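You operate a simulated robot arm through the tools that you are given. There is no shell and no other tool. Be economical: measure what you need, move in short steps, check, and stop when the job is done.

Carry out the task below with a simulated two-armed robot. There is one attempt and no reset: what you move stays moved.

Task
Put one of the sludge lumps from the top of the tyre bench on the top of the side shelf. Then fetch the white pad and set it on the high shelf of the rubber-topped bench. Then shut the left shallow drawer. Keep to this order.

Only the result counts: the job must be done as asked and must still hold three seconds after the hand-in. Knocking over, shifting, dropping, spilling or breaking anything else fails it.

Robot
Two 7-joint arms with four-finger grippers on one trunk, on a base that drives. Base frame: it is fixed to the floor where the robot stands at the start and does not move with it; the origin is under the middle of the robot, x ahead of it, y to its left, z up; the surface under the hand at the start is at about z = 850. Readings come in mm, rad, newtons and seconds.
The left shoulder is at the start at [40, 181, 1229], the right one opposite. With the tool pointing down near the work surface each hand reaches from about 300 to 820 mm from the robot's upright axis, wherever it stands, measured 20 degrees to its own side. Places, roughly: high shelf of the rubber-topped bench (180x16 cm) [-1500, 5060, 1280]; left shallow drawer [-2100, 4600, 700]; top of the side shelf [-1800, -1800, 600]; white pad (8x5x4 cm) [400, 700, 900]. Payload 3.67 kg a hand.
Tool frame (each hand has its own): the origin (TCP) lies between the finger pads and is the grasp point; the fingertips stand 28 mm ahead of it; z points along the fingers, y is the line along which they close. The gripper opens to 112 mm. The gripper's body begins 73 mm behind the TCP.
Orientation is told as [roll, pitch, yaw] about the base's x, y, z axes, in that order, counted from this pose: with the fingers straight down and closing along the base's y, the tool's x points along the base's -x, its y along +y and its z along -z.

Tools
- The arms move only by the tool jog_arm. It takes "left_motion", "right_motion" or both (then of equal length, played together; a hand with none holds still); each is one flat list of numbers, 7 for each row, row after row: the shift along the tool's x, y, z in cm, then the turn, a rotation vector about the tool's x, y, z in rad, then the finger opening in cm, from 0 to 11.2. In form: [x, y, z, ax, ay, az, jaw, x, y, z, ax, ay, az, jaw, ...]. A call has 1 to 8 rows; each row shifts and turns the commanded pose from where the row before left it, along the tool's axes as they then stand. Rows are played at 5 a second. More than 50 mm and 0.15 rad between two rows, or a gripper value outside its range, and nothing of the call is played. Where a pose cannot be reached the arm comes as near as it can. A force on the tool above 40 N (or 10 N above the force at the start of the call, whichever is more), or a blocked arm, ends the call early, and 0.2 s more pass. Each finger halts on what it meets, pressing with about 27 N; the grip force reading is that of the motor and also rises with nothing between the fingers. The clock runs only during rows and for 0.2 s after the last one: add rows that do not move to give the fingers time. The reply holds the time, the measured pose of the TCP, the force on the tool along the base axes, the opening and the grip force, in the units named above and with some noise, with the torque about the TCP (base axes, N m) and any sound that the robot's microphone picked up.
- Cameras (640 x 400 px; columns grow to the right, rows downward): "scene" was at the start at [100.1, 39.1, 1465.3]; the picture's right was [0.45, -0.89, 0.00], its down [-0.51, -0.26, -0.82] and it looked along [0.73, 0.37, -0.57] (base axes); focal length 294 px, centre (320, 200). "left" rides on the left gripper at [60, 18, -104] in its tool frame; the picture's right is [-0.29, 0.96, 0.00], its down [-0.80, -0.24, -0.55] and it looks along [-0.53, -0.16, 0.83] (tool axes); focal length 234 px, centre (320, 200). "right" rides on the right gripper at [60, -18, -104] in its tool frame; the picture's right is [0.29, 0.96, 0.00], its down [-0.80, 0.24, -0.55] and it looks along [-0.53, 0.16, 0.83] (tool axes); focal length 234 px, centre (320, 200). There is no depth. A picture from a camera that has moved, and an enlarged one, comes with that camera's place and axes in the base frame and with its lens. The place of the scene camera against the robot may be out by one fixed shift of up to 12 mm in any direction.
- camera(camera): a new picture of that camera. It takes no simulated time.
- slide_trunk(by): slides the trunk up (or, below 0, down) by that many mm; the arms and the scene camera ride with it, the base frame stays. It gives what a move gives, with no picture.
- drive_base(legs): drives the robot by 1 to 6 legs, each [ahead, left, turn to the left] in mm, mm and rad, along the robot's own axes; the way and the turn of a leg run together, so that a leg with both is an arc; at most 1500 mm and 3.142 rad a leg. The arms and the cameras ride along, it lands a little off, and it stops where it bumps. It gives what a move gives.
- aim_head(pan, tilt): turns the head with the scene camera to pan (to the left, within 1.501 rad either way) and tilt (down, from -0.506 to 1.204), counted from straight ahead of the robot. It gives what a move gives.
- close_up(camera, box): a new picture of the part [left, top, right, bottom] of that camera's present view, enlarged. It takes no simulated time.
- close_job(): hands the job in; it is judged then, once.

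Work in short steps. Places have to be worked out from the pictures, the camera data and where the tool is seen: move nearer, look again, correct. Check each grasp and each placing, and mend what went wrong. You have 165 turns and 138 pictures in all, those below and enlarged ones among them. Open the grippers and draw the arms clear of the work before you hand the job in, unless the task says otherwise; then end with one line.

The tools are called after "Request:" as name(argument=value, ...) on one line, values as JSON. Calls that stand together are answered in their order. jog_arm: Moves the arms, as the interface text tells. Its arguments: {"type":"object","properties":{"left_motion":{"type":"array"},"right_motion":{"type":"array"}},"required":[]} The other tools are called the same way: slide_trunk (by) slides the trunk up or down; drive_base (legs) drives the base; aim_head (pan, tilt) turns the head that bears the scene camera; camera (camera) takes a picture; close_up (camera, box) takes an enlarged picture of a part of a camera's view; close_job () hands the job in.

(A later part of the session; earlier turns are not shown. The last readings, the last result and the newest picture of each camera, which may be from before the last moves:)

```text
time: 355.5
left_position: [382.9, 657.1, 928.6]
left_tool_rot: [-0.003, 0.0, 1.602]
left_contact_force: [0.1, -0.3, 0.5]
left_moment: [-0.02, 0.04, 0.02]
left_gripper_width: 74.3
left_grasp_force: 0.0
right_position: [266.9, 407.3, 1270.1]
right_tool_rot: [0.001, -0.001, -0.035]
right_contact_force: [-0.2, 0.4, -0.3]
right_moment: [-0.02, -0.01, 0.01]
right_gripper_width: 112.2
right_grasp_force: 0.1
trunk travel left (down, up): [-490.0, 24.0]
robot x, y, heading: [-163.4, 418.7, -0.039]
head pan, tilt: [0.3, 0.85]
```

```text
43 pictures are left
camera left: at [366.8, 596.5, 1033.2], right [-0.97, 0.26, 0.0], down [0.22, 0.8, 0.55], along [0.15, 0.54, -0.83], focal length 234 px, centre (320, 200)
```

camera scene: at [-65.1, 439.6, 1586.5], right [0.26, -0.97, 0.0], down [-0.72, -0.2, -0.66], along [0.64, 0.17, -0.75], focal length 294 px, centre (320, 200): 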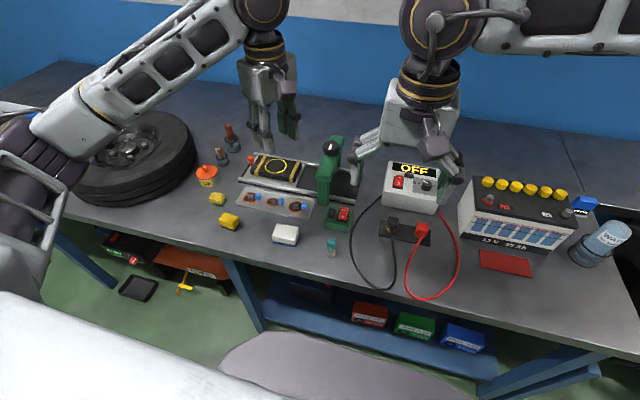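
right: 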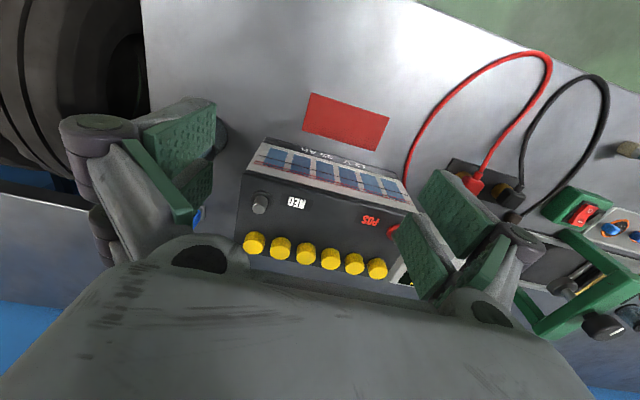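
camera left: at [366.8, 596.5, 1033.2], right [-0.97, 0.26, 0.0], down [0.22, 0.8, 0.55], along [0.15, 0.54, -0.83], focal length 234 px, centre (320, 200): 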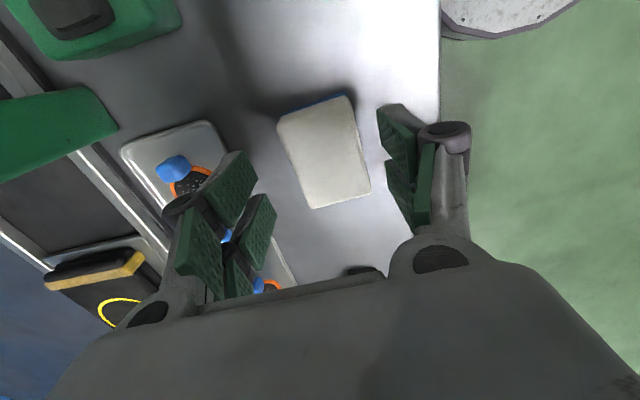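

Pad is between the fingers. Descend to 884 and close.

Request:
jog_arm(left_motion=[0, 0.3, 2.4, 0, 0, 0, 7.4, 0, 0, 2, 0, 0, 0, 7.4, 0, 0, 0, 0, 0, 0, 7.4, 0, 0, 0, 0, 0, 0, 4, 0, 0, 0, 0, 0, 0, 2, 0, 0, 0, 0, 0, 0, 2])

Request:
camera(camera="left")

```text
time: 356.9
left_position: [380.5, 655.2, 889.0]
left_tool_rot: [0.0, 0.0, 1.597]
left_contact_force: [-0.4, -0.3, 0.7]
left_moment: [0.0, -0.01, 0.01]
left_gripper_width: 49.6
left_grasp_force: 26.7
right_position: [267.3, 408.0, 1271.0]
right_tool_rot: [0.0, -0.002, -0.034]
right_contact_force: [-0.5, 0.1, -0.4]
right_moment: [0.03, 0.02, 0.05]
right_gripper_width: 111.7
right_grasp_force: 0.1
trunk travel left (down, up): [-490.0, 24.0]
robot x, y, heading: [-159.6, 419.5, -0.034]
head pan, tilt: [0.3, 0.85]
```

```text
42 pictures are left
camera left: at [363.9, 596.1, 991.8], right [-0.97, 0.26, 0.0], down [0.22, 0.8, 0.55], along [0.14, 0.54, -0.83], focal length 234 px, centre (320, 200)
```

left: 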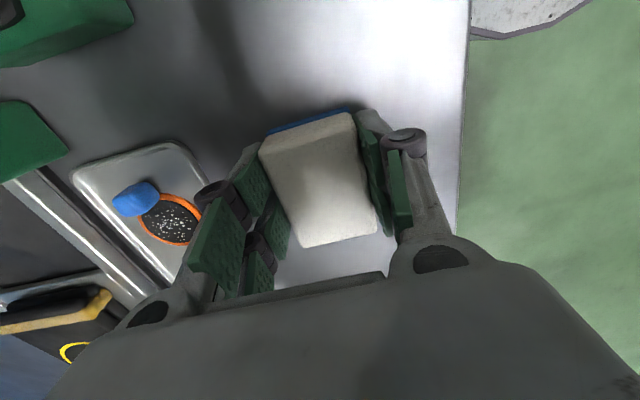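

Gripped (49.6 mm). Lift to about z=1250.

Request:
jog_arm(left_motion=[0, 0, -2, 0, 0, 0, 2, 0, 0, -4.5, 0, 0, 0, 2, 0, 0, -4.8, 0, 0, 0, 2, 0, 0, -4.8, 0, 0, 0, 2, 0, 0, -4.8, 0, 0, 0, 2, 0, 0, -4.8, 0, 0, 0, 2, 0, 0, -4.8, 0, 0, 0, 2, 0, 0, -4.8, 0, 0, 0, 2])

Request:
camera(camera="left")

```text
time: 358.7
left_position: [383.2, 657.0, 1242.7]
left_tool_rot: [0.0, -0.001, 1.601]
left_contact_force: [-0.4, -0.7, 0.3]
left_moment: [0.0, 0.02, -0.02]
left_gripper_width: 49.2
left_grasp_force: 26.7
right_position: [266.7, 407.5, 1270.9]
right_tool_rot: [0.002, -0.002, -0.035]
right_contact_force: [0.6, 0.6, 0.6]
right_moment: [0.03, -0.01, 0.0]
right_gripper_width: 112.4
right_grasp_force: 0.0
trunk travel left (down, up): [-490.0, 24.0]
robot x, y, heading: [-160.4, 421.1, -0.04]
head pan, tilt: [0.3, 0.85]
```

```text
41 pictures are left
camera left: at [366.5, 596.5, 1347.3], right [-0.97, 0.26, 0.0], down [0.22, 0.8, 0.55], along [0.14, 0.54, -0.83], focal length 234 px, centre (320, 200)
```

left: 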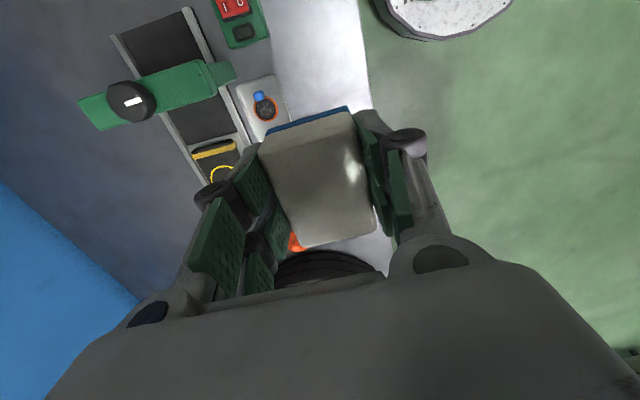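

Pad held securely. Drive toward the rubber-topped bench along x≈−820, stopping at y≈3450.

Request:
drive_base(legs=[[-650, 0, 0], [0, 0, 1.608], [1500, 0, 0], [1450, 0, 0]])

Request:
jog_arm(left_motion=[0, 0, 0, 0, 0, 0.145, 2, 0, 0, 0, 0, 0, 0.145, 2, 0, 0, 0, 0, 0, 0.145, 2, 0, 0, 0, 0, 0, 0.145, 2, 0, 0, 0, 0, 0, 0.145, 2, 0, 0, 0, 0, 0, 0.145, 2, 0, 0, 0, 0, 0, 0.145, 2, 0, 0, 0, 0, 0, 0.145, 2])

Request:
aim_head(pan=0.2, tilt=0.2)

Request:
camera(camera="scene")

```text
time: 380.9
left_position: [-953.0, 3920.9, 1243.4]
left_tool_rot: [0.0, 0.0, -3.113]
left_contact_force: [0.1, -0.3, -1.0]
left_moment: [0.01, -0.02, 0.0]
left_gripper_width: 49.3
left_grasp_force: 27.2
right_position: [-705.1, 3803.5, 1270.0]
right_tool_rot: [0.003, -0.003, 1.536]
right_contact_force: [0.6, -0.1, 0.0]
right_moment: [0.01, 0.01, 0.03]
right_gripper_width: 111.9
right_grasp_force: 0.0
trunk travel left (down, up): [-490.0, 24.0]
robot x, y, heading: [-716.7, 3371.9, 1.534]
head pan, tilt: [0.3, 0.85]
```

```text
time: 382.7
left_position: [-952.0, 3920.5, 1243.8]
left_tool_rot: [0.002, -0.002, 2.006]
left_contact_force: [0.2, -0.3, -1.5]
left_moment: [-0.02, 0.0, 0.01]
left_gripper_width: 49.2
left_grasp_force: 27.1
right_position: [-704.4, 3804.3, 1271.2]
right_tool_rot: [0.002, -0.002, 1.535]
right_contact_force: [0.0, -0.7, 0.4]
right_moment: [0.01, -0.01, 0.0]
right_gripper_width: 112.4
right_grasp_force: 0.0
trunk travel left (down, up): [-490.0, 24.0]
robot x, y, heading: [-716.2, 3376.1, 1.532]
head pan, tilt: [0.3, 0.85]
```

```text
time: 383.7
left_position: [-953.5, 3920.1, 1242.3]
left_tool_rot: [0.0, -0.002, 2.011]
left_contact_force: [0.5, 0.2, -0.5]
left_moment: [0.01, -0.03, 0.0]
left_gripper_width: 49.4
left_grasp_force: 27.2
right_position: [-703.8, 3805.0, 1270.8]
right_tool_rot: [0.003, -0.002, 1.536]
right_contact_force: [0.0, 0.3, 1.1]
right_moment: [0.01, -0.06, -0.03]
right_gripper_width: 112.2
right_grasp_force: 0.0
trunk travel left (down, up): [-490.0, 24.0]
robot x, y, heading: [-717.4, 3378.1, 1.535]
head pan, tilt: [0.201, 0.201]
```

```text
40 pictures are left
camera scene: at [-731.1, 3487.6, 1644.0], right [0.99, 0.16, 0.0], down [0.03, -0.2, -0.98], along [-0.16, 0.97, -0.2], focal length 294 px, centre (320, 200)
```

scene: 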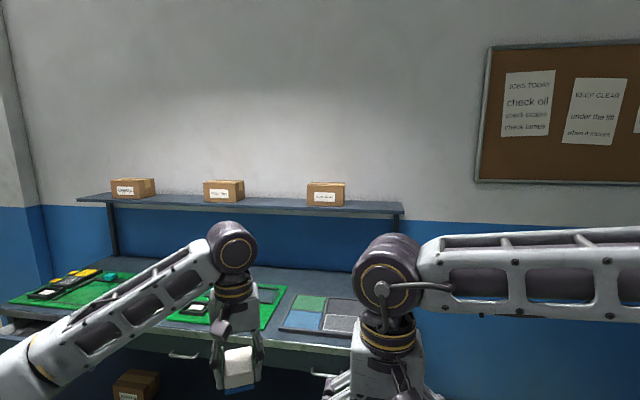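

The shelf's free gap is between the middle and right boxes (x≈−1255). Finish the wrist rotation, raise the hand and trunk, then approach.

Request:
jog_arm(left_motion=[0, 0, -2.5, 0, 0, 0.1185, 2, 0, 0, -2.5, 0, 0, 0.1185, 2, 0, 0, -2.5, 0, 0, 0.1185, 2, 0, 0, -2.5, 0, 0, 0.1185, 2])

Request:
slide_trunk(by=22)

Request:
drive_base(legs=[[0, 350, 0.036], [650, 0, 0]])

Request:
aim_head(pan=0.1, tilt=0.4)

Request:
camera(camera="scene")

```text
time: 384.7
left_position: [-953.6, 3920.6, 1343.6]
left_tool_rot: [0.002, 0.001, 1.534]
left_contact_force: [0.1, -0.1, -0.5]
left_moment: [0.0, -0.04, 0.01]
left_gripper_width: 49.2
left_grasp_force: 27.4
right_position: [-704.2, 3804.1, 1270.7]
right_tool_rot: [0.002, -0.005, 1.537]
right_contact_force: [0.9, -0.5, -0.1]
right_moment: [-0.02, 0.0, -0.03]
right_gripper_width: 112.0
right_grasp_force: 0.1
trunk travel left (down, up): [-490.0, 24.0]
robot x, y, heading: [-720.0, 3379.2, 1.534]
head pan, tilt: [0.201, 0.201]
```

```text
time: 385.4
left_position: [-953.1, 3917.9, 1364.9]
left_tool_rot: [0.0, -0.001, 1.536]
left_contact_force: [-0.3, -0.2, 0.0]
left_moment: [0.02, 0.05, -0.03]
left_gripper_width: 49.1
left_grasp_force: 26.6
right_position: [-705.4, 3803.6, 1291.4]
right_tool_rot: [0.002, -0.003, 1.535]
right_contact_force: [0.3, -0.3, 1.1]
right_moment: [0.0, 0.0, -0.01]
right_gripper_width: 112.1
right_grasp_force: 0.1
trunk travel left (down, up): [-512.0, 2.0]
robot x, y, heading: [-721.3, 3376.5, 1.533]
head pan, tilt: [0.201, 0.201]
```

```text
time: 390.9
left_position: [-1314.9, 4561.4, 1365.1]
left_tool_rot: [-0.001, -0.002, 1.572]
left_contact_force: [-0.6, -1.5, 0.3]
left_moment: [0.0, 0.0, 0.02]
left_gripper_width: 49.2
left_grasp_force: 26.7
right_position: [-1062.8, 4454.3, 1292.1]
right_tool_rot: [0.002, -0.003, 1.572]
right_contact_force: [1.1, -0.2, 0.7]
right_moment: [0.02, -0.05, 0.08]
right_gripper_width: 111.9
right_grasp_force: 0.1
trunk travel left (down, up): [-512.0, 2.0]
robot x, y, heading: [-1058.2, 4026.7, 1.571]
head pan, tilt: [0.201, 0.201]
```

```text
time: 391.7
left_position: [-1313.6, 4563.9, 1364.8]
left_tool_rot: [0.0, 0.0, 1.569]
left_contact_force: [1.2, -0.7, -0.3]
left_moment: [0.02, 0.02, 0.0]
left_gripper_width: 49.2
left_grasp_force: 26.8
right_position: [-1061.1, 4457.0, 1292.3]
right_tool_rot: [0.001, -0.001, 1.569]
right_contact_force: [-0.3, -0.3, 0.1]
right_moment: [0.0, -0.01, 0.03]
right_gripper_width: 112.1
right_grasp_force: 0.2
trunk travel left (down, up): [-512.0, 2.0]
robot x, y, heading: [-1057.1, 4026.1, 1.565]
head pan, tilt: [0.099, 0.4]
```

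```text
39 pictures are left
camera scene: at [-1067.5, 4139.9, 1646.6], right [1.0, 0.1, 0.0], down [0.04, -0.39, -0.92], along [-0.09, 0.92, -0.39], focal length 294 px, centre (320, 200)
```

scene: 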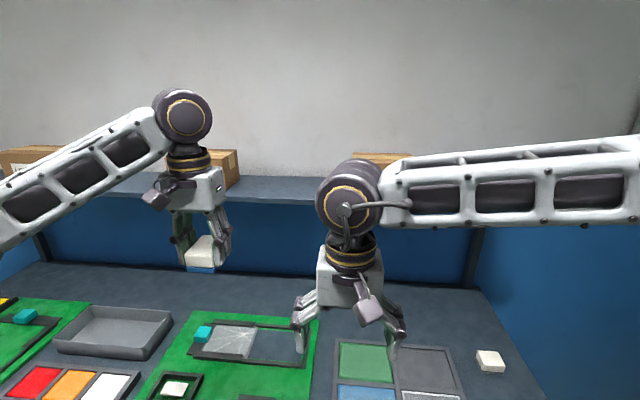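

Zoom on the shelf edge to measure its height and depth position.

Request:
close_up(camera="scene", box=[200, 150, 360, 250])

Request:
camera(camera="left")

```text
4.00 times, centred on (280, 200) of scene
camera zoom: at [-1067.5, 4139.9, 1646.6], right [1.0, 0.1, 0.0], down [0.04, -0.39, -0.92], along [-0.09, 0.92, -0.39], focal length 1178 px, centre (480, 200)
```

zoom: 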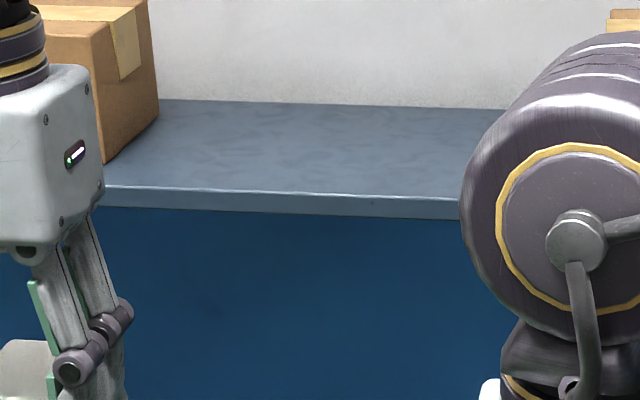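

```text
37 pictures are left
camera left: at [-1332.1, 4503.8, 1468.6], right [-0.96, 0.29, 0.0], down [0.24, 0.8, 0.55], along [0.16, 0.53, -0.83], focal length 234 px, centre (320, 200)
```

left: 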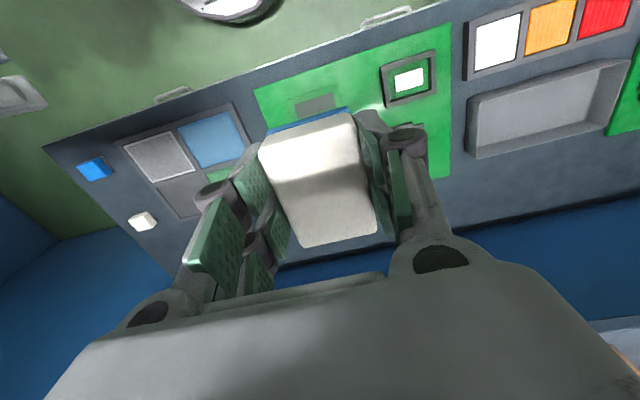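

Measurements conflict (z between 1300 and 1380), so I need a better baseline: raise the hand 60 mm, drive 150 mm ahead, and remeasure with zoom.

Request:
jog_arm(left_motion=[0, 0, -3, 0, 0, 0, 2, 0, 0, -3, 0, 0, 0, 2])

Request:
drive_base(legs=[[150, 0, 0]])

Request:
close_up(camera="scene", box=[200, 150, 360, 250])

Request:
camera(camera="left")

```text
time: 392.3
left_position: [-1313.6, 4561.2, 1425.7]
left_tool_rot: [0.002, -0.003, 1.57]
left_contact_force: [-0.9, -0.2, 0.2]
left_moment: [-0.01, 0.04, 0.0]
left_gripper_width: 49.3
left_grasp_force: 27.2
right_position: [-1059.9, 4455.1, 1292.6]
right_tool_rot: [0.001, -0.003, 1.572]
right_contact_force: [0.5, -0.2, -0.4]
right_moment: [0.03, 0.01, -0.02]
right_gripper_width: 112.1
right_grasp_force: 0.1
trunk travel left (down, up): [-512.0, 2.0]
robot x, y, heading: [-1058.0, 4024.9, 1.573]
head pan, tilt: [0.099, 0.4]
```

```text
time: 393.7
left_position: [-1316.7, 4707.5, 1426.5]
left_tool_rot: [0.0, -0.005, 1.573]
left_contact_force: [0.0, -0.5, -0.1]
left_moment: [0.05, 0.02, -0.01]
left_gripper_width: 49.3
left_grasp_force: 26.9
right_position: [-1063.3, 4603.1, 1292.9]
right_tool_rot: [0.001, -0.005, 1.576]
right_contact_force: [-0.6, 0.3, 0.1]
right_moment: [0.05, 0.02, 0.01]
right_gripper_width: 112.0
right_grasp_force: 0.0
trunk travel left (down, up): [-512.0, 2.0]
robot x, y, heading: [-1059.1, 4177.2, 1.567]
head pan, tilt: [0.099, 0.4]
```

```text
4.00 times, centred on (280, 200) of scene
camera zoom: at [-1067.8, 4285.4, 1646.9], right [0.99, 0.1, 0.0], down [0.04, -0.39, -0.92], along [-0.09, 0.92, -0.39], focal length 1178 px, centre (480, 200)
```

zoom: 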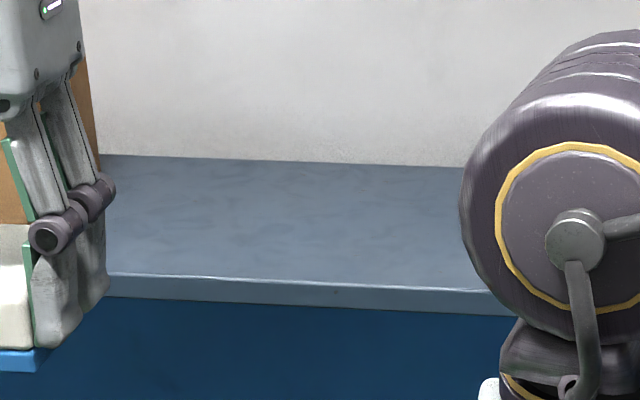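

```text
35 pictures are left
camera left: at [-1333.9, 4647.0, 1530.1], right [-0.96, 0.28, 0.0], down [0.24, 0.8, 0.56], along [0.16, 0.53, -0.83], focal length 234 px, centre (320, 200)
```

left: 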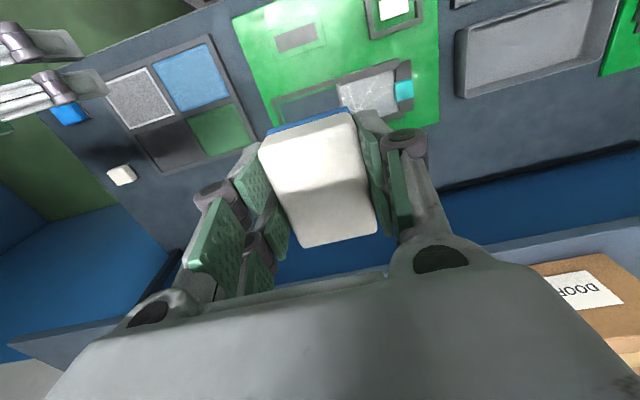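

Baseline result: shelf top z≈1295±15, front edge y≈4960–4990. I'll move up 35 mm closer and test how far the hand reaches forward at height (pad bottom ~1386, clear above the shelf).

Request:
drive_base(legs=[[35, 0, 0]])

Request:
jog_arm(left_motion=[-4.3, -1, 0, 0, 0, 0, 2, -4.3, -1, 0, 0, 0, 0, 2, -4.3, -1, 0, 0, 0, 0, 2, -4.3, -1, 0, 0, 0, 0, 2, -4.3, -1, 0, 0, 0, 0, 2, -4.3, -1, 0, 0, 0, 0, 2, 0, 0, 0, 0, 0, 0, 2])

Request:
camera(camera="left")

Request:
camera(camera="scene")

```text
time: 394.5
left_position: [-1316.0, 4733.5, 1429.7]
left_tool_rot: [0.001, -0.008, 1.574]
left_contact_force: [-0.9, -1.5, -0.9]
left_moment: [0.16, 0.0, 0.0]
left_gripper_width: 49.2
left_grasp_force: 27.0
right_position: [-1065.2, 4630.8, 1295.0]
right_tool_rot: [0.001, -0.011, 1.578]
right_contact_force: [0.3, -1.2, 0.8]
right_moment: [0.12, 0.02, 0.03]
right_gripper_width: 112.2
right_grasp_force: 0.0
trunk travel left (down, up): [-512.0, 2.0]
robot x, y, heading: [-1057.2, 4212.5, 1.576]
head pan, tilt: [0.099, 0.4]
```

```text
time: 396.1
left_position: [-1265.7, 4965.5, 1410.0]
left_tool_rot: [-0.002, 0.0, 1.574]
left_contact_force: [-1.2, 0.2, -0.6]
left_moment: [-0.03, -0.11, -0.02]
left_gripper_width: 49.4
left_grasp_force: 27.1
left hand out of reach, approached as far as the arm can: row 6
right_position: [-1068.2, 4642.6, 1290.7]
right_tool_rot: [-0.002, -0.002, 1.579]
right_contact_force: [0.1, 0.6, -0.8]
right_moment: [-0.06, -0.08, -0.02]
right_gripper_width: 111.8
right_grasp_force: 0.0
trunk travel left (down, up): [-512.0, 2.0]
robot x, y, heading: [-1061.0, 4209.2, 1.575]
head pan, tilt: [0.099, 0.4]
```

```text
34 pictures are left
camera left: at [-1284.3, 4905.9, 1515.0], right [-0.96, 0.28, 0.0], down [0.24, 0.8, 0.55], along [0.16, 0.53, -0.83], focal length 234 px, centre (320, 200)
```

left: 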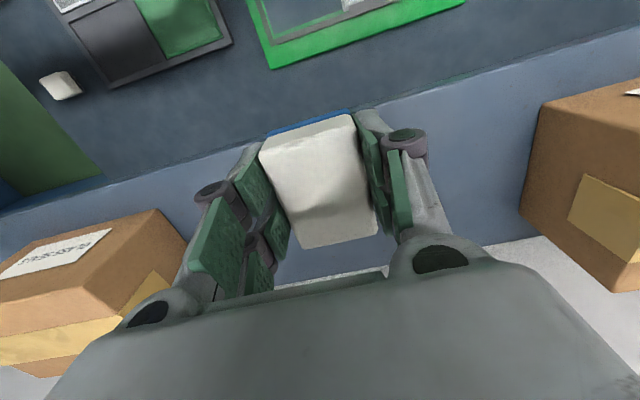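

```text
33 pictures are left
camera scene: at [-1073.7, 4326.8, 1646.2], right [0.99, 0.1, 0.0], down [0.04, -0.39, -0.92], along [-0.09, 0.92, -0.39], focal length 294 px, centre (320, 200)
```

scene: 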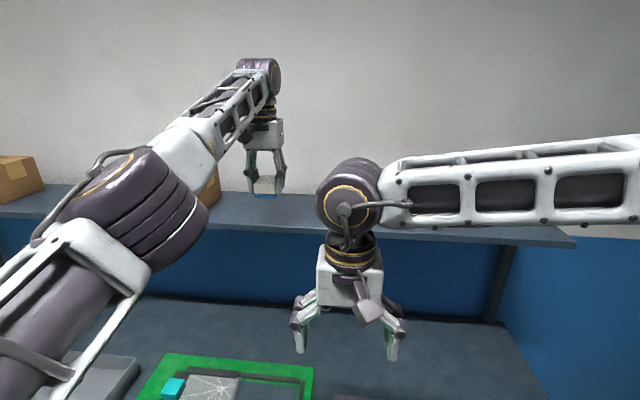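

At full stretch tool-down reaches only y≈4965; I need ≈5040. Turning the base right ~0.6 rad brings the left shoulder ~95 mm forward. First retract the hand, then turn.

Request:
jog_arm(left_motion=[5, 0, 0, 0, 0, 0, 2, 5, 0, 0, 0, 0, 0, 2, 5, 0, 0, 0, 0, 0, 2, 5, 0, 0, 0, 0, 0, 2, 5, 0, -1, 0, 0, 0, 2])

Request:
drive_base(legs=[[0, 0, -0.6]])

```text
refused: row 5 steps farther than a row can; nothing moved
```

```text
time: 398.4
left_position: [-785.2, 4938.6, 1413.6]
left_tool_rot: [0.001, -0.003, 0.95]
left_contact_force: [-1.2, -1.2, -0.5]
left_moment: [-0.01, 0.01, 0.06]
left_gripper_width: 49.2
left_grasp_force: 27.0
right_position: [-814.0, 4561.0, 1292.4]
right_tool_rot: [0.003, -0.005, 0.953]
right_contact_force: [0.1, -0.1, 0.4]
right_moment: [0.03, -0.01, 0.0]
right_gripper_width: 112.0
right_grasp_force: 0.0
trunk travel left (down, up): [-512.0, 2.0]
robot x, y, heading: [-1057.9, 4211.1, 0.946]
head pan, tilt: [0.099, 0.4]
```

The retract call was refused (51 mm step) yet the turn ran with the hand extended; check that the right box wasn't touched.

Request:
aim_head(pan=0.5, tilt=0.4)

Request:
camera(camera="scene")

Request:
camera(camera="left")

```text
time: 399.3
left_position: [-782.6, 4937.7, 1415.6]
left_tool_rot: [0.002, -0.004, 0.951]
left_contact_force: [0.0, -1.0, -0.1]
left_moment: [-0.06, 0.01, 0.02]
left_gripper_width: 49.2
left_grasp_force: 27.1
right_position: [-813.0, 4561.8, 1292.0]
right_tool_rot: [0.002, -0.003, 0.952]
right_contact_force: [0.1, 0.6, 0.4]
right_moment: [0.0, -0.02, 0.0]
right_gripper_width: 112.0
right_grasp_force: 0.1
trunk travel left (down, up): [-512.0, 2.0]
robot x, y, heading: [-1059.6, 4215.0, 0.951]
head pan, tilt: [0.499, 0.4]
```

```text
32 pictures are left
camera scene: at [-1035.2, 4318.7, 1646.6], right [0.99, -0.12, 0.0], down [-0.05, -0.39, -0.92], along [0.11, 0.91, -0.39], focal length 294 px, centre (320, 200)
```

scene: 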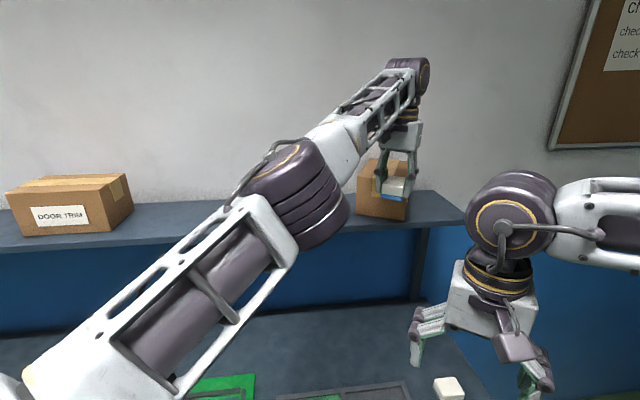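

```text
31 pictures are left
camera left: at [-833.6, 4899.6, 1517.9], right [-0.61, 0.79, 0.0], down [0.66, 0.51, 0.56], along [0.44, 0.34, -0.83], focal length 234 px, centre (320, 200)
```

left: 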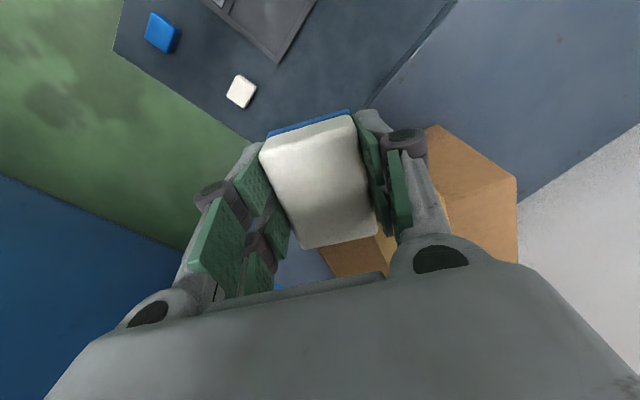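

The box at the shelf's right end has been pushed ~180 mm to the right by the sweeping hand (original: −x face at x≈−1043, front at y≈5009). I must restore it. First draw the hand back away from it.

Request:
jog_arm(left_motion=[3.26, -2.33, 0, 0, 0, 0, 2, 3.26, -2.33, 0, 0, 0, 0, 2, 3.26, -2.33, 0, 0, 0, 0, 2, 3.26, -2.33, 0, 0, 0, 0, 2, 3.26, -2.33, 0, 0, 0, 0, 2, 3.26, -2.33, 0, 0, 0, 0, 2])

Request:
close_up(camera="scene", box=[300, 130, 480, 242])

Request:
camera(camera="left")

```text
time: 400.7
left_position: [-730.6, 4871.2, 1441.1]
left_tool_rot: [0.002, 0.001, 0.951]
left_contact_force: [0.2, -0.4, -1.0]
left_moment: [0.01, -0.02, 0.0]
left_gripper_width: 49.3
left_grasp_force: 27.2
left hand out of reach, approached as far as the arm can: row 1, 2, 3, 4, 5, 6
right_position: [-812.3, 4561.3, 1292.7]
right_tool_rot: [0.003, -0.004, 0.952]
right_contact_force: [-1.1, 0.6, -0.2]
right_moment: [0.0, 0.01, 0.0]
right_gripper_width: 111.5
right_grasp_force: 0.0
trunk travel left (down, up): [-512.0, 2.0]
robot x, y, heading: [-1056.3, 4213.5, 0.95]
head pan, tilt: [0.499, 0.4]
```

```text
3.56 times, centred on (390, 186) of scene
camera zoom: at [-1034.9, 4318.5, 1646.6], right [0.99, -0.12, 0.0], down [-0.05, -0.39, -0.92], along [0.11, 0.91, -0.39], focal length 1047 px, centre (71, 250)
```

zoom: 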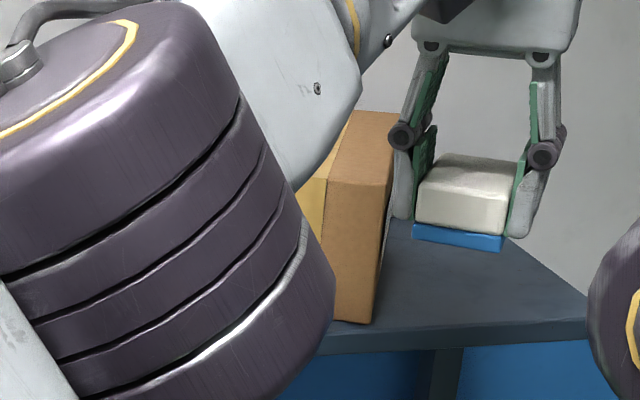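

```text
29 pictures are left
camera left: at [-780.8, 4833.3, 1544.7], right [-0.61, 0.79, 0.0], down [0.66, 0.51, 0.55], along [0.44, 0.34, -0.83], focal length 234 px, centre (320, 200)
```

left: 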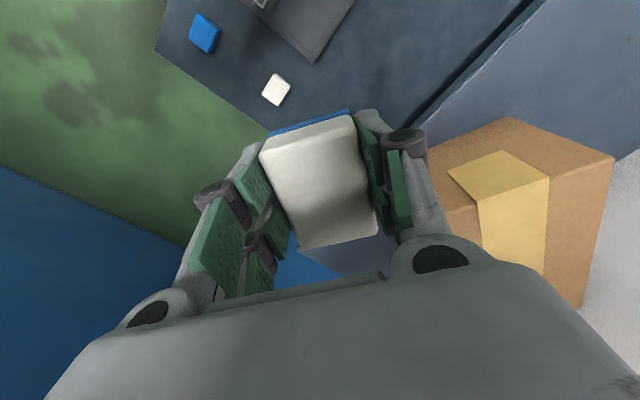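

The box is now rotated ~60° and shifted; I'll restore it after placing the pad. First get the left arm out of its stretched state: pull straight back along the hand's own axis.

Request:
jog_arm(left_motion=[4, 0, 0, 0, 0, 0, 2, 4, 0, 0, 0, 0, 0, 2, 0, 0, 0, 0, 0, 0, 2, 0, 0, 0, 0, 0, 0, 2])

```text
time: 401.7
left_position: [-731.1, 4849.3, 1477.4]
left_tool_rot: [0.002, -0.002, 0.952]
left_contact_force: [-0.2, -0.2, -0.5]
left_moment: [0.0, 0.0, 0.01]
left_gripper_width: 49.3
left_grasp_force: 26.4
left hand out of reach, approached as far as the arm can: row 1, 2
right_position: [-813.3, 4559.9, 1291.7]
right_tool_rot: [0.002, -0.005, 0.951]
right_contact_force: [0.8, 0.1, -0.3]
right_moment: [-0.02, 0.0, 0.01]
right_gripper_width: 111.9
right_grasp_force: 0.0
trunk travel left (down, up): [-512.0, 2.0]
robot x, y, heading: [-1059.6, 4211.2, 0.95]
head pan, tilt: [0.499, 0.4]
```

Retracting seems obstructed (possibly it would near the right hand). Try moving the left hand toward the robot's left instead.

Request:
jog_arm(left_motion=[0, 4, 0, 0, 0, 0, 2, 0, 4, 0, 0, 0, 0, 2, 0, 4, 0, 0, 0, 0, 2, 0, 0, 0, 0, 0, 0, 2])

```text
time: 402.7
left_position: [-819.2, 4928.9, 1485.0]
left_tool_rot: [0.003, -0.004, 0.951]
left_contact_force: [1.7, -1.4, -0.4]
left_moment: [0.01, 0.0, 0.01]
left_gripper_width: 49.5
left_grasp_force: 27.0
left hand out of reach, approached as far as the arm can: row 1, 2, 3
right_position: [-812.9, 4560.3, 1292.2]
right_tool_rot: [0.002, -0.003, 0.954]
right_contact_force: [0.1, 0.0, -0.5]
right_moment: [-0.03, 0.02, -0.01]
right_gripper_width: 112.0
right_grasp_force: 0.1
trunk travel left (down, up): [-512.0, 2.0]
robot x, y, heading: [-1059.2, 4214.6, 0.948]
head pan, tilt: [0.499, 0.4]
```

The arm acts as if locked straight (forward distance stays ~715). I'll back the base off 300 mm to get clear of the shelf before unlocking the arm.

Request:
drive_base(legs=[[-300, 0, 0]])

Request:
jog_arm(left_motion=[0, 0, 4, 0, 0, 0, 2, 0, 0, 4, 0, 0, 0, 2, 0, 0, 4, 0, 0, 0, 2, 0, 0, 0, 0, 0, 0, 2])

```text
time: 404.8
left_position: [-993.2, 4683.2, 1483.3]
left_tool_rot: [0.002, 0.0, 0.951]
left_contact_force: [-0.8, 0.8, -1.5]
left_moment: [-0.07, 0.04, 0.01]
left_gripper_width: 49.3
left_grasp_force: 27.6
right_position: [-989.3, 4315.0, 1291.8]
right_tool_rot: [0.002, -0.001, 0.951]
right_contact_force: [-0.5, 0.0, -0.8]
right_moment: [-0.02, 0.05, -0.04]
right_gripper_width: 112.0
right_grasp_force: 0.1
trunk travel left (down, up): [-512.0, 2.0]
robot x, y, heading: [-1239.3, 3959.0, 0.952]
head pan, tilt: [0.499, 0.4]
```

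```text
time: 405.8
left_position: [-971.5, 4710.0, 1378.4]
left_tool_rot: [0.002, -0.002, 0.949]
left_contact_force: [-0.5, -0.2, -0.4]
left_moment: [-0.01, 0.01, 0.0]
left_gripper_width: 49.2
left_grasp_force: 26.8
left hand out of reach, approached as far as the arm can: row 1, 2, 3
right_position: [-990.8, 4312.3, 1292.2]
right_tool_rot: [0.002, -0.003, 0.952]
right_contact_force: [-0.2, -0.5, -0.5]
right_moment: [0.01, 0.01, 0.01]
right_gripper_width: 111.9
right_grasp_force: 0.0
trunk travel left (down, up): [-512.0, 2.0]
robot x, y, heading: [-1239.2, 3962.4, 0.95]
head pan, tilt: [0.499, 0.4]
```

Still locked; try the opposite direction (up), which should bend the elbow the other way.

Request:
jog_arm(left_motion=[0, 0, -4, 0, 0, 0, 2, 0, 0, -4, 0, 0, 0, 2, 0, 0, -4, 0, 0, 0, 2, 0, 0, -4, 0, 0, 0, 2, 0, 0, 0, 0, 0, 0, 2, 0, 0, 0, 0, 0, 0, 2])

```text
time: 407.2
left_position: [-997.3, 4688.4, 1488.5]
left_tool_rot: [0.0, -0.024, 0.951]
left_contact_force: [1.0, -0.3, 0.0]
left_moment: [0.0, 0.0, 0.01]
left_gripper_width: 49.3
left_grasp_force: 27.2
left hand out of reach, approached as far as the arm can: row 1, 2, 3, 4
right_position: [-989.5, 4313.2, 1292.5]
right_tool_rot: [0.001, -0.002, 0.952]
right_contact_force: [-0.7, -0.7, 0.1]
right_moment: [0.01, -0.03, 0.02]
right_gripper_width: 112.2
right_grasp_force: 0.1
trunk travel left (down, up): [-512.0, 2.0]
robot x, y, heading: [-1236.4, 3962.1, 0.951]
head pan, tilt: [0.499, 0.4]
```

Perhaps the elbow can't follow a 40 mm inward row from the straight pose in one step. Try very small inward steps.

Request:
jog_arm(left_motion=[0.1, 0, 0, 0, 0, 0, 2, 0.2, 0, 0, 0, 0, 0, 2, 0.3, 0, 0, 0, 0, 0, 2, 0.5, 0, 0, 0, 0, 0, 2, 0.8, 0, 0, 0, 0, 0, 2, 1.2, 0, 0, 0, 0, 0, 2, 1.5, 0, 0, 0, 0, 0, 2, 2, 0, 0, 0, 0, 0, 2])

```text
time: 409.0
left_position: [-1036.0, 4632.7, 1488.8]
left_tool_rot: [0.0, -0.004, 0.949]
left_contact_force: [-0.7, 0.8, -0.1]
left_moment: [-0.02, -0.03, 0.0]
left_gripper_width: 49.3
left_grasp_force: 27.5
left hand out of reach, approached as far as the arm can: row 1, 3, 4
right_position: [-991.4, 4313.4, 1292.5]
right_tool_rot: [0.0, -0.003, 0.953]
right_contact_force: [-0.8, 0.3, -0.3]
right_moment: [0.01, 0.0, 0.02]
right_gripper_width: 112.1
right_grasp_force: 0.0
trunk travel left (down, up): [-512.0, 2.0]
robot x, y, heading: [-1237.1, 3964.5, 0.943]
head pan, tilt: [0.499, 0.4]
```

Unlocked. Retract further and lower slightly.

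Request:
jog_arm(left_motion=[3.7, 0, 2, 0, 0, 0, 2, 3.7, 0, 2, 0, 0, 0, 2, 3.7, 0, 2, 0, 0, 0, 2, 3.7, 0, 2, 0, 0, 0, 2])

```text
time: 410.0
left_position: [-1122.9, 4514.4, 1410.0]
left_tool_rot: [0.001, -0.004, 0.948]
left_contact_force: [-0.2, -0.2, -0.6]
left_moment: [-0.03, 0.0, 0.02]
left_gripper_width: 49.0
left_grasp_force: 26.9
right_position: [-991.3, 4312.3, 1292.5]
right_tool_rot: [-0.002, -0.003, 0.95]
right_contact_force: [0.4, 0.2, 0.4]
right_moment: [-0.01, -0.04, 0.0]
right_gripper_width: 112.2
right_grasp_force: 0.0
trunk travel left (down, up): [-512.0, 2.0]
robot x, y, heading: [-1236.5, 3960.0, 0.952]
head pan, tilt: [0.499, 0.4]
```

Drive back up to the bench (hand stays short of the shelf), then swing the hand to x≈−1255 and straighten its yaw.

Request:
drive_base(legs=[[305, 0, 0]])

Request:
jog_arm(left_motion=[0, 0, 0, 0, 0, -0.124, 2, 0, 0, 0, 0, 0, -0.124, 2, 0, 0, 0, 0, 0, -0.124, 2, 0, 0, 0, 0, 0, -0.124, 2, 0, 0, 0, 0, 0, -0.124, 2])

```text
time: 412.1
left_position: [-944.5, 4755.3, 1410.0]
left_tool_rot: [0.002, -0.006, 0.943]
left_contact_force: [-1.3, -0.5, 0.0]
left_moment: [0.03, -0.03, -0.03]
left_gripper_width: 49.1
left_grasp_force: 27.3
right_position: [-814.2, 4554.1, 1294.2]
right_tool_rot: [0.001, -0.003, 0.946]
right_contact_force: [0.5, -0.4, 0.3]
right_moment: [0.02, -0.03, 0.0]
right_gripper_width: 112.0
right_grasp_force: 0.0
trunk travel left (down, up): [-512.0, 2.0]
robot x, y, heading: [-1057.2, 4208.6, 0.941]
head pan, tilt: [0.499, 0.4]
```

```text
time: 413.3
left_position: [-943.3, 4757.6, 1411.1]
left_tool_rot: [-0.002, -0.003, 1.567]
left_contact_force: [0.0, 0.5, -0.3]
left_moment: [-0.02, 0.01, -0.03]
left_gripper_width: 49.2
left_grasp_force: 27.3
right_position: [-813.6, 4554.7, 1292.3]
right_tool_rot: [0.002, -0.005, 0.948]
right_contact_force: [-0.1, -0.2, 0.5]
right_moment: [0.03, 0.0, -0.01]
right_gripper_width: 112.2
right_grasp_force: 0.0
trunk travel left (down, up): [-512.0, 2.0]
robot x, y, heading: [-1063.8, 4208.5, 0.941]
head pan, tilt: [0.499, 0.4]
```

Move the hand left to x≈−1255.

Request:
jog_arm(left_motion=[0, 4.45, 0, 0, 0, 0, 2, 0, 4.45, 0, 0, 0, 0, 2, 0, 4.45, 0, 0, 0, 0, 2, 0, 4.45, 0, 0, 0, 0, 2, 0, 4.45, 0, 0, 0, 0, 2, 0, 4.45, 0, 0, 0, 0, 2, 0, 4.45, 0, 0, 0, 0, 2])

Request:
jog_arm(left_motion=[-4, 0, 0, 0, 0, 0, 2, -4, 0, 0, 0, 0, 0, 2, -4, 0, 0, 0, 0, 0, 2, -4, 0, 0, 0, 0, 0, 2, -4, 0, 0, 0, 0, 0, 2, -4, 0, 0, 0, 0, 0, 2])

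Request:
camera(camera="left")

```text
time: 415.1
left_position: [-1189.9, 4785.3, 1370.6]
left_tool_rot: [0.048, 0.065, 1.566]
left_contact_force: [0.4, -0.6, -0.4]
left_moment: [0.01, 0.0, 0.0]
left_gripper_width: 49.1
left_grasp_force: 27.6
left hand out of reach, approached as far as the arm can: row 6, 7
right_position: [-813.6, 4552.9, 1293.5]
right_tool_rot: [0.002, -0.006, 0.947]
right_contact_force: [-0.5, -1.0, -1.2]
right_moment: [0.03, 0.03, 0.02]
right_gripper_width: 112.2
right_grasp_force: 0.2
trunk travel left (down, up): [-512.0, 2.0]
robot x, y, heading: [-1057.4, 4210.4, 0.937]
head pan, tilt: [0.499, 0.4]
stopped in row 7 (left hand): the arm was blocked; the commanded pose is now the measured one
```

```text
time: 416.5
left_position: [-1188.3, 5024.4, 1352.1]
left_tool_rot: [0.049, 0.069, 1.566]
left_contact_force: [0.4, 1.3, -1.3]
left_moment: [0.0, 0.01, 0.02]
left_gripper_width: 49.4
left_grasp_force: 26.6
right_position: [-812.9, 4557.2, 1291.0]
right_tool_rot: [0.003, -0.001, 0.946]
right_contact_force: [0.4, -0.4, -0.4]
right_moment: [0.01, 0.06, -0.04]
right_gripper_width: 111.9
right_grasp_force: 0.1
trunk travel left (down, up): [-512.0, 2.0]
robot x, y, heading: [-1063.1, 4207.3, 0.941]
head pan, tilt: [0.499, 0.4]
```

```text
28 pictures are left
camera left: at [-1200.4, 4973.4, 1460.4], right [-0.95, 0.3, 0.03], down [0.27, 0.83, 0.49], along [0.12, 0.47, -0.87], focal length 234 px, centre (320, 200)
```

left: 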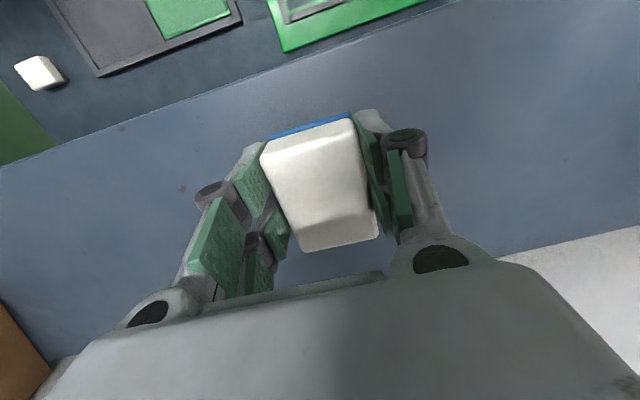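

The pad is now over the shelf at (−1188, 5024), front edge of shelf y≈4964; a free spot. Lower gently.

Request:
jog_arm(left_motion=[-0.3, 0, 0.5, 0, 0, 0, 2, -0.3, 0, 0.5, 0, 0, 0, 2, 0, 0, 0.4, 0, 0, 0, 2])

Request:
jog_arm(left_motion=[0, 0, 0.3, 0, 0, 0, 2, 0, 0, 0.3, 0, 0, 0, 2])

```text
time: 417.3
left_position: [-1188.3, 5031.5, 1339.9]
left_tool_rot: [0.048, 0.065, 1.565]
left_contact_force: [0.3, -0.4, 0.5]
left_moment: [-0.02, 0.0, 0.01]
left_gripper_width: 49.4
left_grasp_force: 27.6
right_position: [-812.6, 4554.6, 1291.8]
right_tool_rot: [0.002, -0.004, 0.946]
right_contact_force: [0.2, 0.3, -0.3]
right_moment: [0.04, 0.0, -0.01]
right_gripper_width: 111.8
right_grasp_force: 0.0
trunk travel left (down, up): [-512.0, 2.0]
robot x, y, heading: [-1061.0, 4208.4, 0.943]
head pan, tilt: [0.499, 0.4]
```

```text
time: 417.9
left_position: [-1188.7, 5031.2, 1334.6]
left_tool_rot: [0.047, 0.066, 1.565]
left_contact_force: [-0.2, 0.7, -0.9]
left_moment: [0.0, 0.01, 0.0]
left_gripper_width: 49.5
left_grasp_force: 26.9
right_position: [-813.6, 4556.1, 1292.1]
right_tool_rot: [0.001, -0.004, 0.946]
right_contact_force: [0.0, 0.0, 0.8]
right_moment: [-0.01, -0.03, 0.0]
right_gripper_width: 112.1
right_grasp_force: 0.1
trunk travel left (down, up): [-512.0, 2.0]
robot x, y, heading: [-1061.5, 4206.3, 0.944]
head pan, tilt: [0.499, 0.4]
```

No contact yet; continue in 3 mm steps.

Request:
jog_arm(left_motion=[0, 0, 0.3, 0, 0, 0, 2, 0, 0, 0.3, 0, 0, 0, 2])

Request:
jog_arm(left_motion=[0, 0, 0.25, 0, 0, 0, 2, 0, 0, 0.25, 0, 0, 0, 2])

```text
time: 418.5
left_position: [-1188.7, 5031.9, 1330.4]
left_tool_rot: [0.046, 0.063, 1.566]
left_contact_force: [0.0, 1.7, 10.3]
left_moment: [0.47, -0.24, 0.0]
left_gripper_width: 49.5
left_grasp_force: 26.4
right_position: [-812.4, 4554.4, 1292.0]
right_tool_rot: [0.002, -0.003, 0.945]
right_contact_force: [0.4, -0.1, -0.6]
right_moment: [0.0, 0.01, 0.02]
right_gripper_width: 111.9
right_grasp_force: 0.1
trunk travel left (down, up): [-512.0, 2.0]
robot x, y, heading: [-1059.9, 4206.6, 0.944]
head pan, tilt: [0.499, 0.4]
```

```text
time: 419.1
left_position: [-1189.4, 5028.3, 1324.2]
left_tool_rot: [0.047, 0.065, 1.564]
left_contact_force: [-0.5, 4.5, 21.5]
left_moment: [0.13, -0.5, 0.12]
left_gripper_width: 49.8
left_grasp_force: 26.9
right_position: [-812.1, 4553.5, 1292.3]
right_tool_rot: [0.003, -0.002, 0.946]
right_contact_force: [0.9, -0.6, 0.6]
right_moment: [0.03, -0.02, 0.0]
right_gripper_width: 112.1
right_grasp_force: 0.1
trunk travel left (down, up): [-512.0, 2.0]
robot x, y, heading: [-1065.8, 4208.9, 0.946]
head pan, tilt: [0.499, 0.4]
```

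Contact (21 N). Open the fingers and check.

Request:
jog_arm(left_motion=[0, 0, -0.2, 0, 0, 0, 4.9, 0, 0, 0, 0, 0, 0, 6, 0, 0, 0, 0, 0, 0, 7, 0, 0, 0, 0, 0, 0, 7, 0, 0, -2, 0, 0, 0, 7, 0, 0, -3, 0, 0, 0, 7, 0, 0, -3, 0, 0, 0, 7])

Request:
camera(camera="left")

```text
time: 420.7
left_position: [-1185.3, 5035.7, 1403.1]
left_tool_rot: [0.049, 0.066, 1.567]
left_contact_force: [0.1, -0.2, -0.2]
left_moment: [0.02, 0.01, -0.02]
left_gripper_width: 70.0
left_grasp_force: 0.1
right_position: [-812.5, 4554.9, 1292.8]
right_tool_rot: [0.0, -0.003, 0.948]
right_contact_force: [-0.2, 0.2, -0.6]
right_moment: [0.0, 0.01, 0.02]
right_gripper_width: 111.9
right_grasp_force: 0.0
trunk travel left (down, up): [-512.0, 2.0]
robot x, y, heading: [-1062.8, 4205.5, 0.941]
head pan, tilt: [0.499, 0.4]
```

```text
27 pictures are left
camera left: at [-1199.0, 4983.5, 1511.2], right [-0.95, 0.3, 0.03], down [0.27, 0.83, 0.49], along [0.12, 0.47, -0.87], focal length 234 px, centre (320, 200)
```

left: 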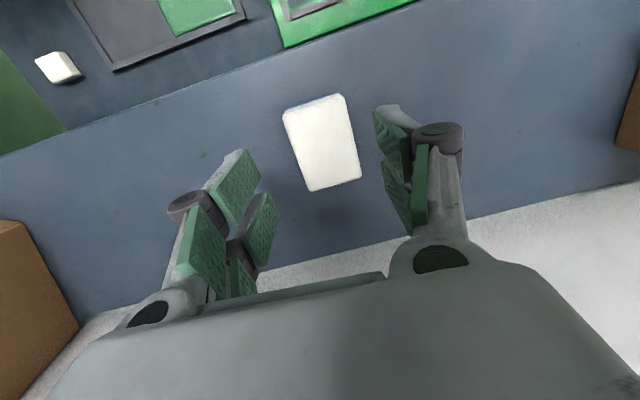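

Pad stands on the high shelf. Retract the hand (small steps first to avoid lock), then examine the displaced box.

Request:
jog_arm(left_motion=[0.3, 0, -0.5, 0, 0, 0, 7, 1, 0, -0.5, 0, 0, 0, 7, 2, 0, 0, 0, 0, 0, 7, 4, 0, 0, 0, 0, 0, 5, 4.5, 0, 0, 0, 0, 0, 3, 4.5, 0, 0, 0, 0, 0, 1, 4.5, 0, 0, 0, 0, 0, 0, 4.5, 0, 0, 0, 0, 0, 0])

Request:
aim_head(pan=0.3, tilt=0.4)

Request:
camera(camera="scene")

```text
time: 422.5
left_position: [-1178.4, 4785.2, 1430.0]
left_tool_rot: [0.047, 0.064, 1.565]
left_contact_force: [0.1, -0.7, 0.6]
left_moment: [0.05, -0.01, -0.03]
left_gripper_width: 0.0
left_grasp_force: 27.3
left hand out of reach, approached as far as the arm can: row 8
right_position: [-812.4, 4555.2, 1292.1]
right_tool_rot: [0.002, -0.005, 0.947]
right_contact_force: [-0.6, -0.1, -0.5]
right_moment: [0.07, -0.01, 0.05]
right_gripper_width: 112.0
right_grasp_force: 0.1
trunk travel left (down, up): [-512.0, 2.0]
robot x, y, heading: [-1060.4, 4211.0, 0.942]
head pan, tilt: [0.499, 0.4]
```

```text
time: 423.2
left_position: [-1177.7, 4788.0, 1429.8]
left_tool_rot: [0.047, 0.068, 1.566]
left_contact_force: [0.3, -0.3, 0.5]
left_moment: [0.02, 0.03, -0.01]
left_gripper_width: 0.0
left_grasp_force: 27.3
right_position: [-812.3, 4554.2, 1293.2]
right_tool_rot: [0.003, -0.002, 0.946]
right_contact_force: [0.0, 0.1, 0.1]
right_moment: [0.0, 0.05, 0.0]
right_gripper_width: 112.2
right_grasp_force: 0.0
trunk travel left (down, up): [-512.0, 2.0]
robot x, y, heading: [-1063.2, 4210.2, 0.942]
head pan, tilt: [0.3, 0.4]
```

```text
26 pictures are left
camera scene: at [-1018.2, 4310.2, 1646.7], right [0.95, -0.32, 0.0], down [-0.12, -0.37, -0.92], along [0.3, 0.87, -0.39], focal length 294 px, centre (320, 200)
```

scene: 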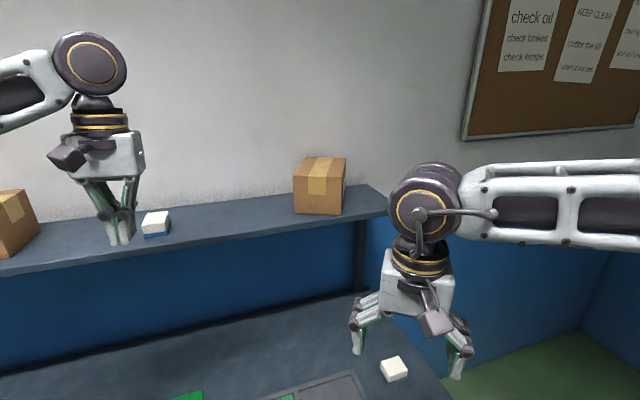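

Clear view; zoom on the box.

Request:
close_up(camera="scene", box=[260, 140, 404, 230])

```text
4.44 times, centred on (332, 185) of scene
camera zoom: at [-1018.2, 4310.2, 1646.7], right [0.95, -0.32, 0.0], down [-0.12, -0.37, -0.92], along [0.3, 0.87, -0.39], focal length 1309 px, centre (267, 267)
```

zoom: 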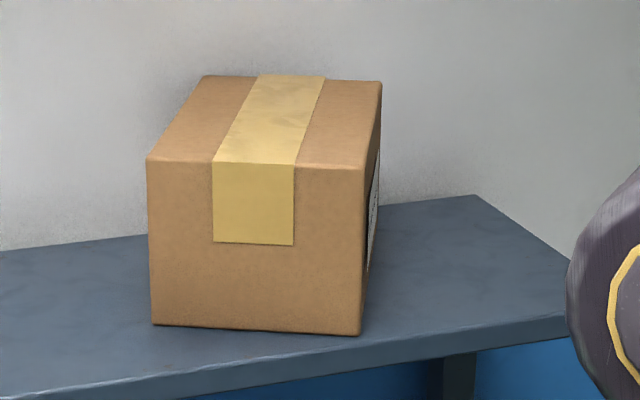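

The box (≈180×131×110 mm) can't be gripped, but I can press lightly on its top with two fingertips and drag/rotate it back (needs −65° turn and ≈(−210, −20) mm). First place the base so that the left shoulder is forward near x≈−870.

Request:
drive_base(legs=[[159, -219, 0], [0, 0, -0.27]])

```text
time: 426.1
left_position: [-743.4, 4801.6, 1430.6]
left_tool_rot: [0.048, 0.065, 1.3]
left_contact_force: [0.3, -0.4, 0.0]
left_moment: [0.02, 0.02, 0.01]
left_gripper_width: 0.0
left_grasp_force: 27.0
right_position: [-452.6, 4481.8, 1290.7]
right_tool_rot: [0.002, -0.001, 0.682]
right_contact_force: [0.1, 0.3, 0.1]
right_moment: [0.0, -0.03, -0.01]
right_gripper_width: 112.2
right_grasp_force: 0.0
trunk travel left (down, up): [-512.0, 2.0]
robot x, y, heading: [-779.3, 4211.7, 0.677]
head pan, tilt: [0.3, 0.4]
```

Now move the hand above the box's near part at (−738, 5051), z≈1470, tool levelled, fingers open 5 cm.

Request:
jog_arm(left_motion=[0, 0, -4, 0.0755, 0.029, 0, 5, -4, 1.03, 0, 0, 0, 0, 5, -4, 1.03, 0, 0, 0, 0, 5, -4, 1.03, 0, 0, 0, 0, 5, -4, 1.03, 0, 0, 0, 0, 5, -4, 1.03, 0, 0, 0, 0, 5, -4, 1.03, 0, 0, 0, 0, 5])

Request:
camera(camera="left")

```text
time: 427.7
left_position: [-731.7, 5050.8, 1441.7]
left_tool_rot: [-0.025, 0.096, 1.3]
left_contact_force: [0.5, -0.8, -0.1]
left_moment: [-0.04, 0.01, -0.04]
left_gripper_width: 50.0
left_grasp_force: 0.0
right_position: [-449.8, 4482.5, 1291.7]
right_tool_rot: [0.002, -0.003, 0.68]
right_contact_force: [-0.3, -0.2, 0.6]
right_moment: [0.0, 0.03, -0.01]
right_gripper_width: 112.2
right_grasp_force: 0.1
trunk travel left (down, up): [-512.0, 2.0]
robot x, y, heading: [-786.2, 4211.6, 0.683]
head pan, tilt: [0.3, 0.4]
```

```text
24 pictures are left
camera left: at [-766.4, 5009.9, 1551.1], right [-0.85, 0.53, -0.05], down [0.44, 0.76, 0.48], along [0.3, 0.38, -0.88], focal length 234 px, centre (320, 200)
```

left: 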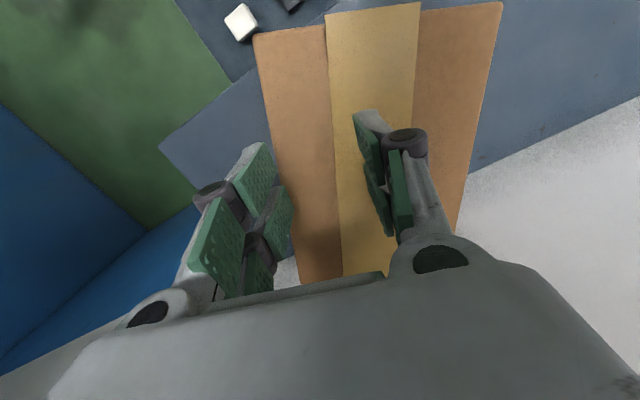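

Wrist view gives the box now: tape face corners (−737, 4971) and (−851, 5027), rotated 64°. Target: tape face back at x≈−1046, front y≈5008. Reposition to press point (−752, 5040) and level the tool.

Request:
jog_arm(left_motion=[0, 0, -0.8, -0.025, -0.096, 0, 5, 1.6, 1.63, 0, 0, 0, 0, 5, 0, 0, 0, 0, 0, 0, 5])

```text
time: 428.5
left_position: [-754.4, 5040.4, 1453.0]
left_tool_rot: [-0.002, 0.0, 1.301]
left_contact_force: [0.4, -0.3, -0.1]
left_moment: [0.04, 0.05, -0.02]
left_gripper_width: 50.0
left_grasp_force: 0.0
right_position: [-450.2, 4480.3, 1291.6]
right_tool_rot: [0.001, -0.003, 0.681]
right_contact_force: [-0.6, 0.0, -0.2]
right_moment: [-0.01, -0.05, 0.02]
right_gripper_width: 112.1
right_grasp_force: 0.1
trunk travel left (down, up): [-512.0, 2.0]
robot x, y, heading: [-782.6, 4209.1, 0.679]
head pan, tilt: [0.3, 0.4]
```

Level now. Descend to touch the box top gently.

Request:
jog_arm(left_motion=[0, 0, 1.5, 0, 0, 0, 5, 0, 0, 0.5, 0, 0, 0, 5, 0, 0, 0.4, 0, 0, 0, 5, 0, 0, 0.3, 0, 0, 0, 5])

```text
time: 429.5
left_position: [-754.8, 5039.1, 1427.7]
left_tool_rot: [-0.004, -0.003, 1.299]
left_contact_force: [1.1, 1.4, 7.1]
left_moment: [0.01, 0.19, -0.06]
left_gripper_width: 50.3
left_grasp_force: 0.5
right_position: [-451.9, 4480.5, 1293.3]
right_tool_rot: [0.003, -0.004, 0.681]
right_contact_force: [0.4, 0.7, 0.9]
right_moment: [0.01, 0.02, 0.0]
right_gripper_width: 112.0
right_grasp_force: 0.0
trunk travel left (down, up): [-512.0, 2.0]
robot x, y, heading: [-781.7, 4208.6, 0.681]
head pan, tilt: [0.3, 0.4]
```

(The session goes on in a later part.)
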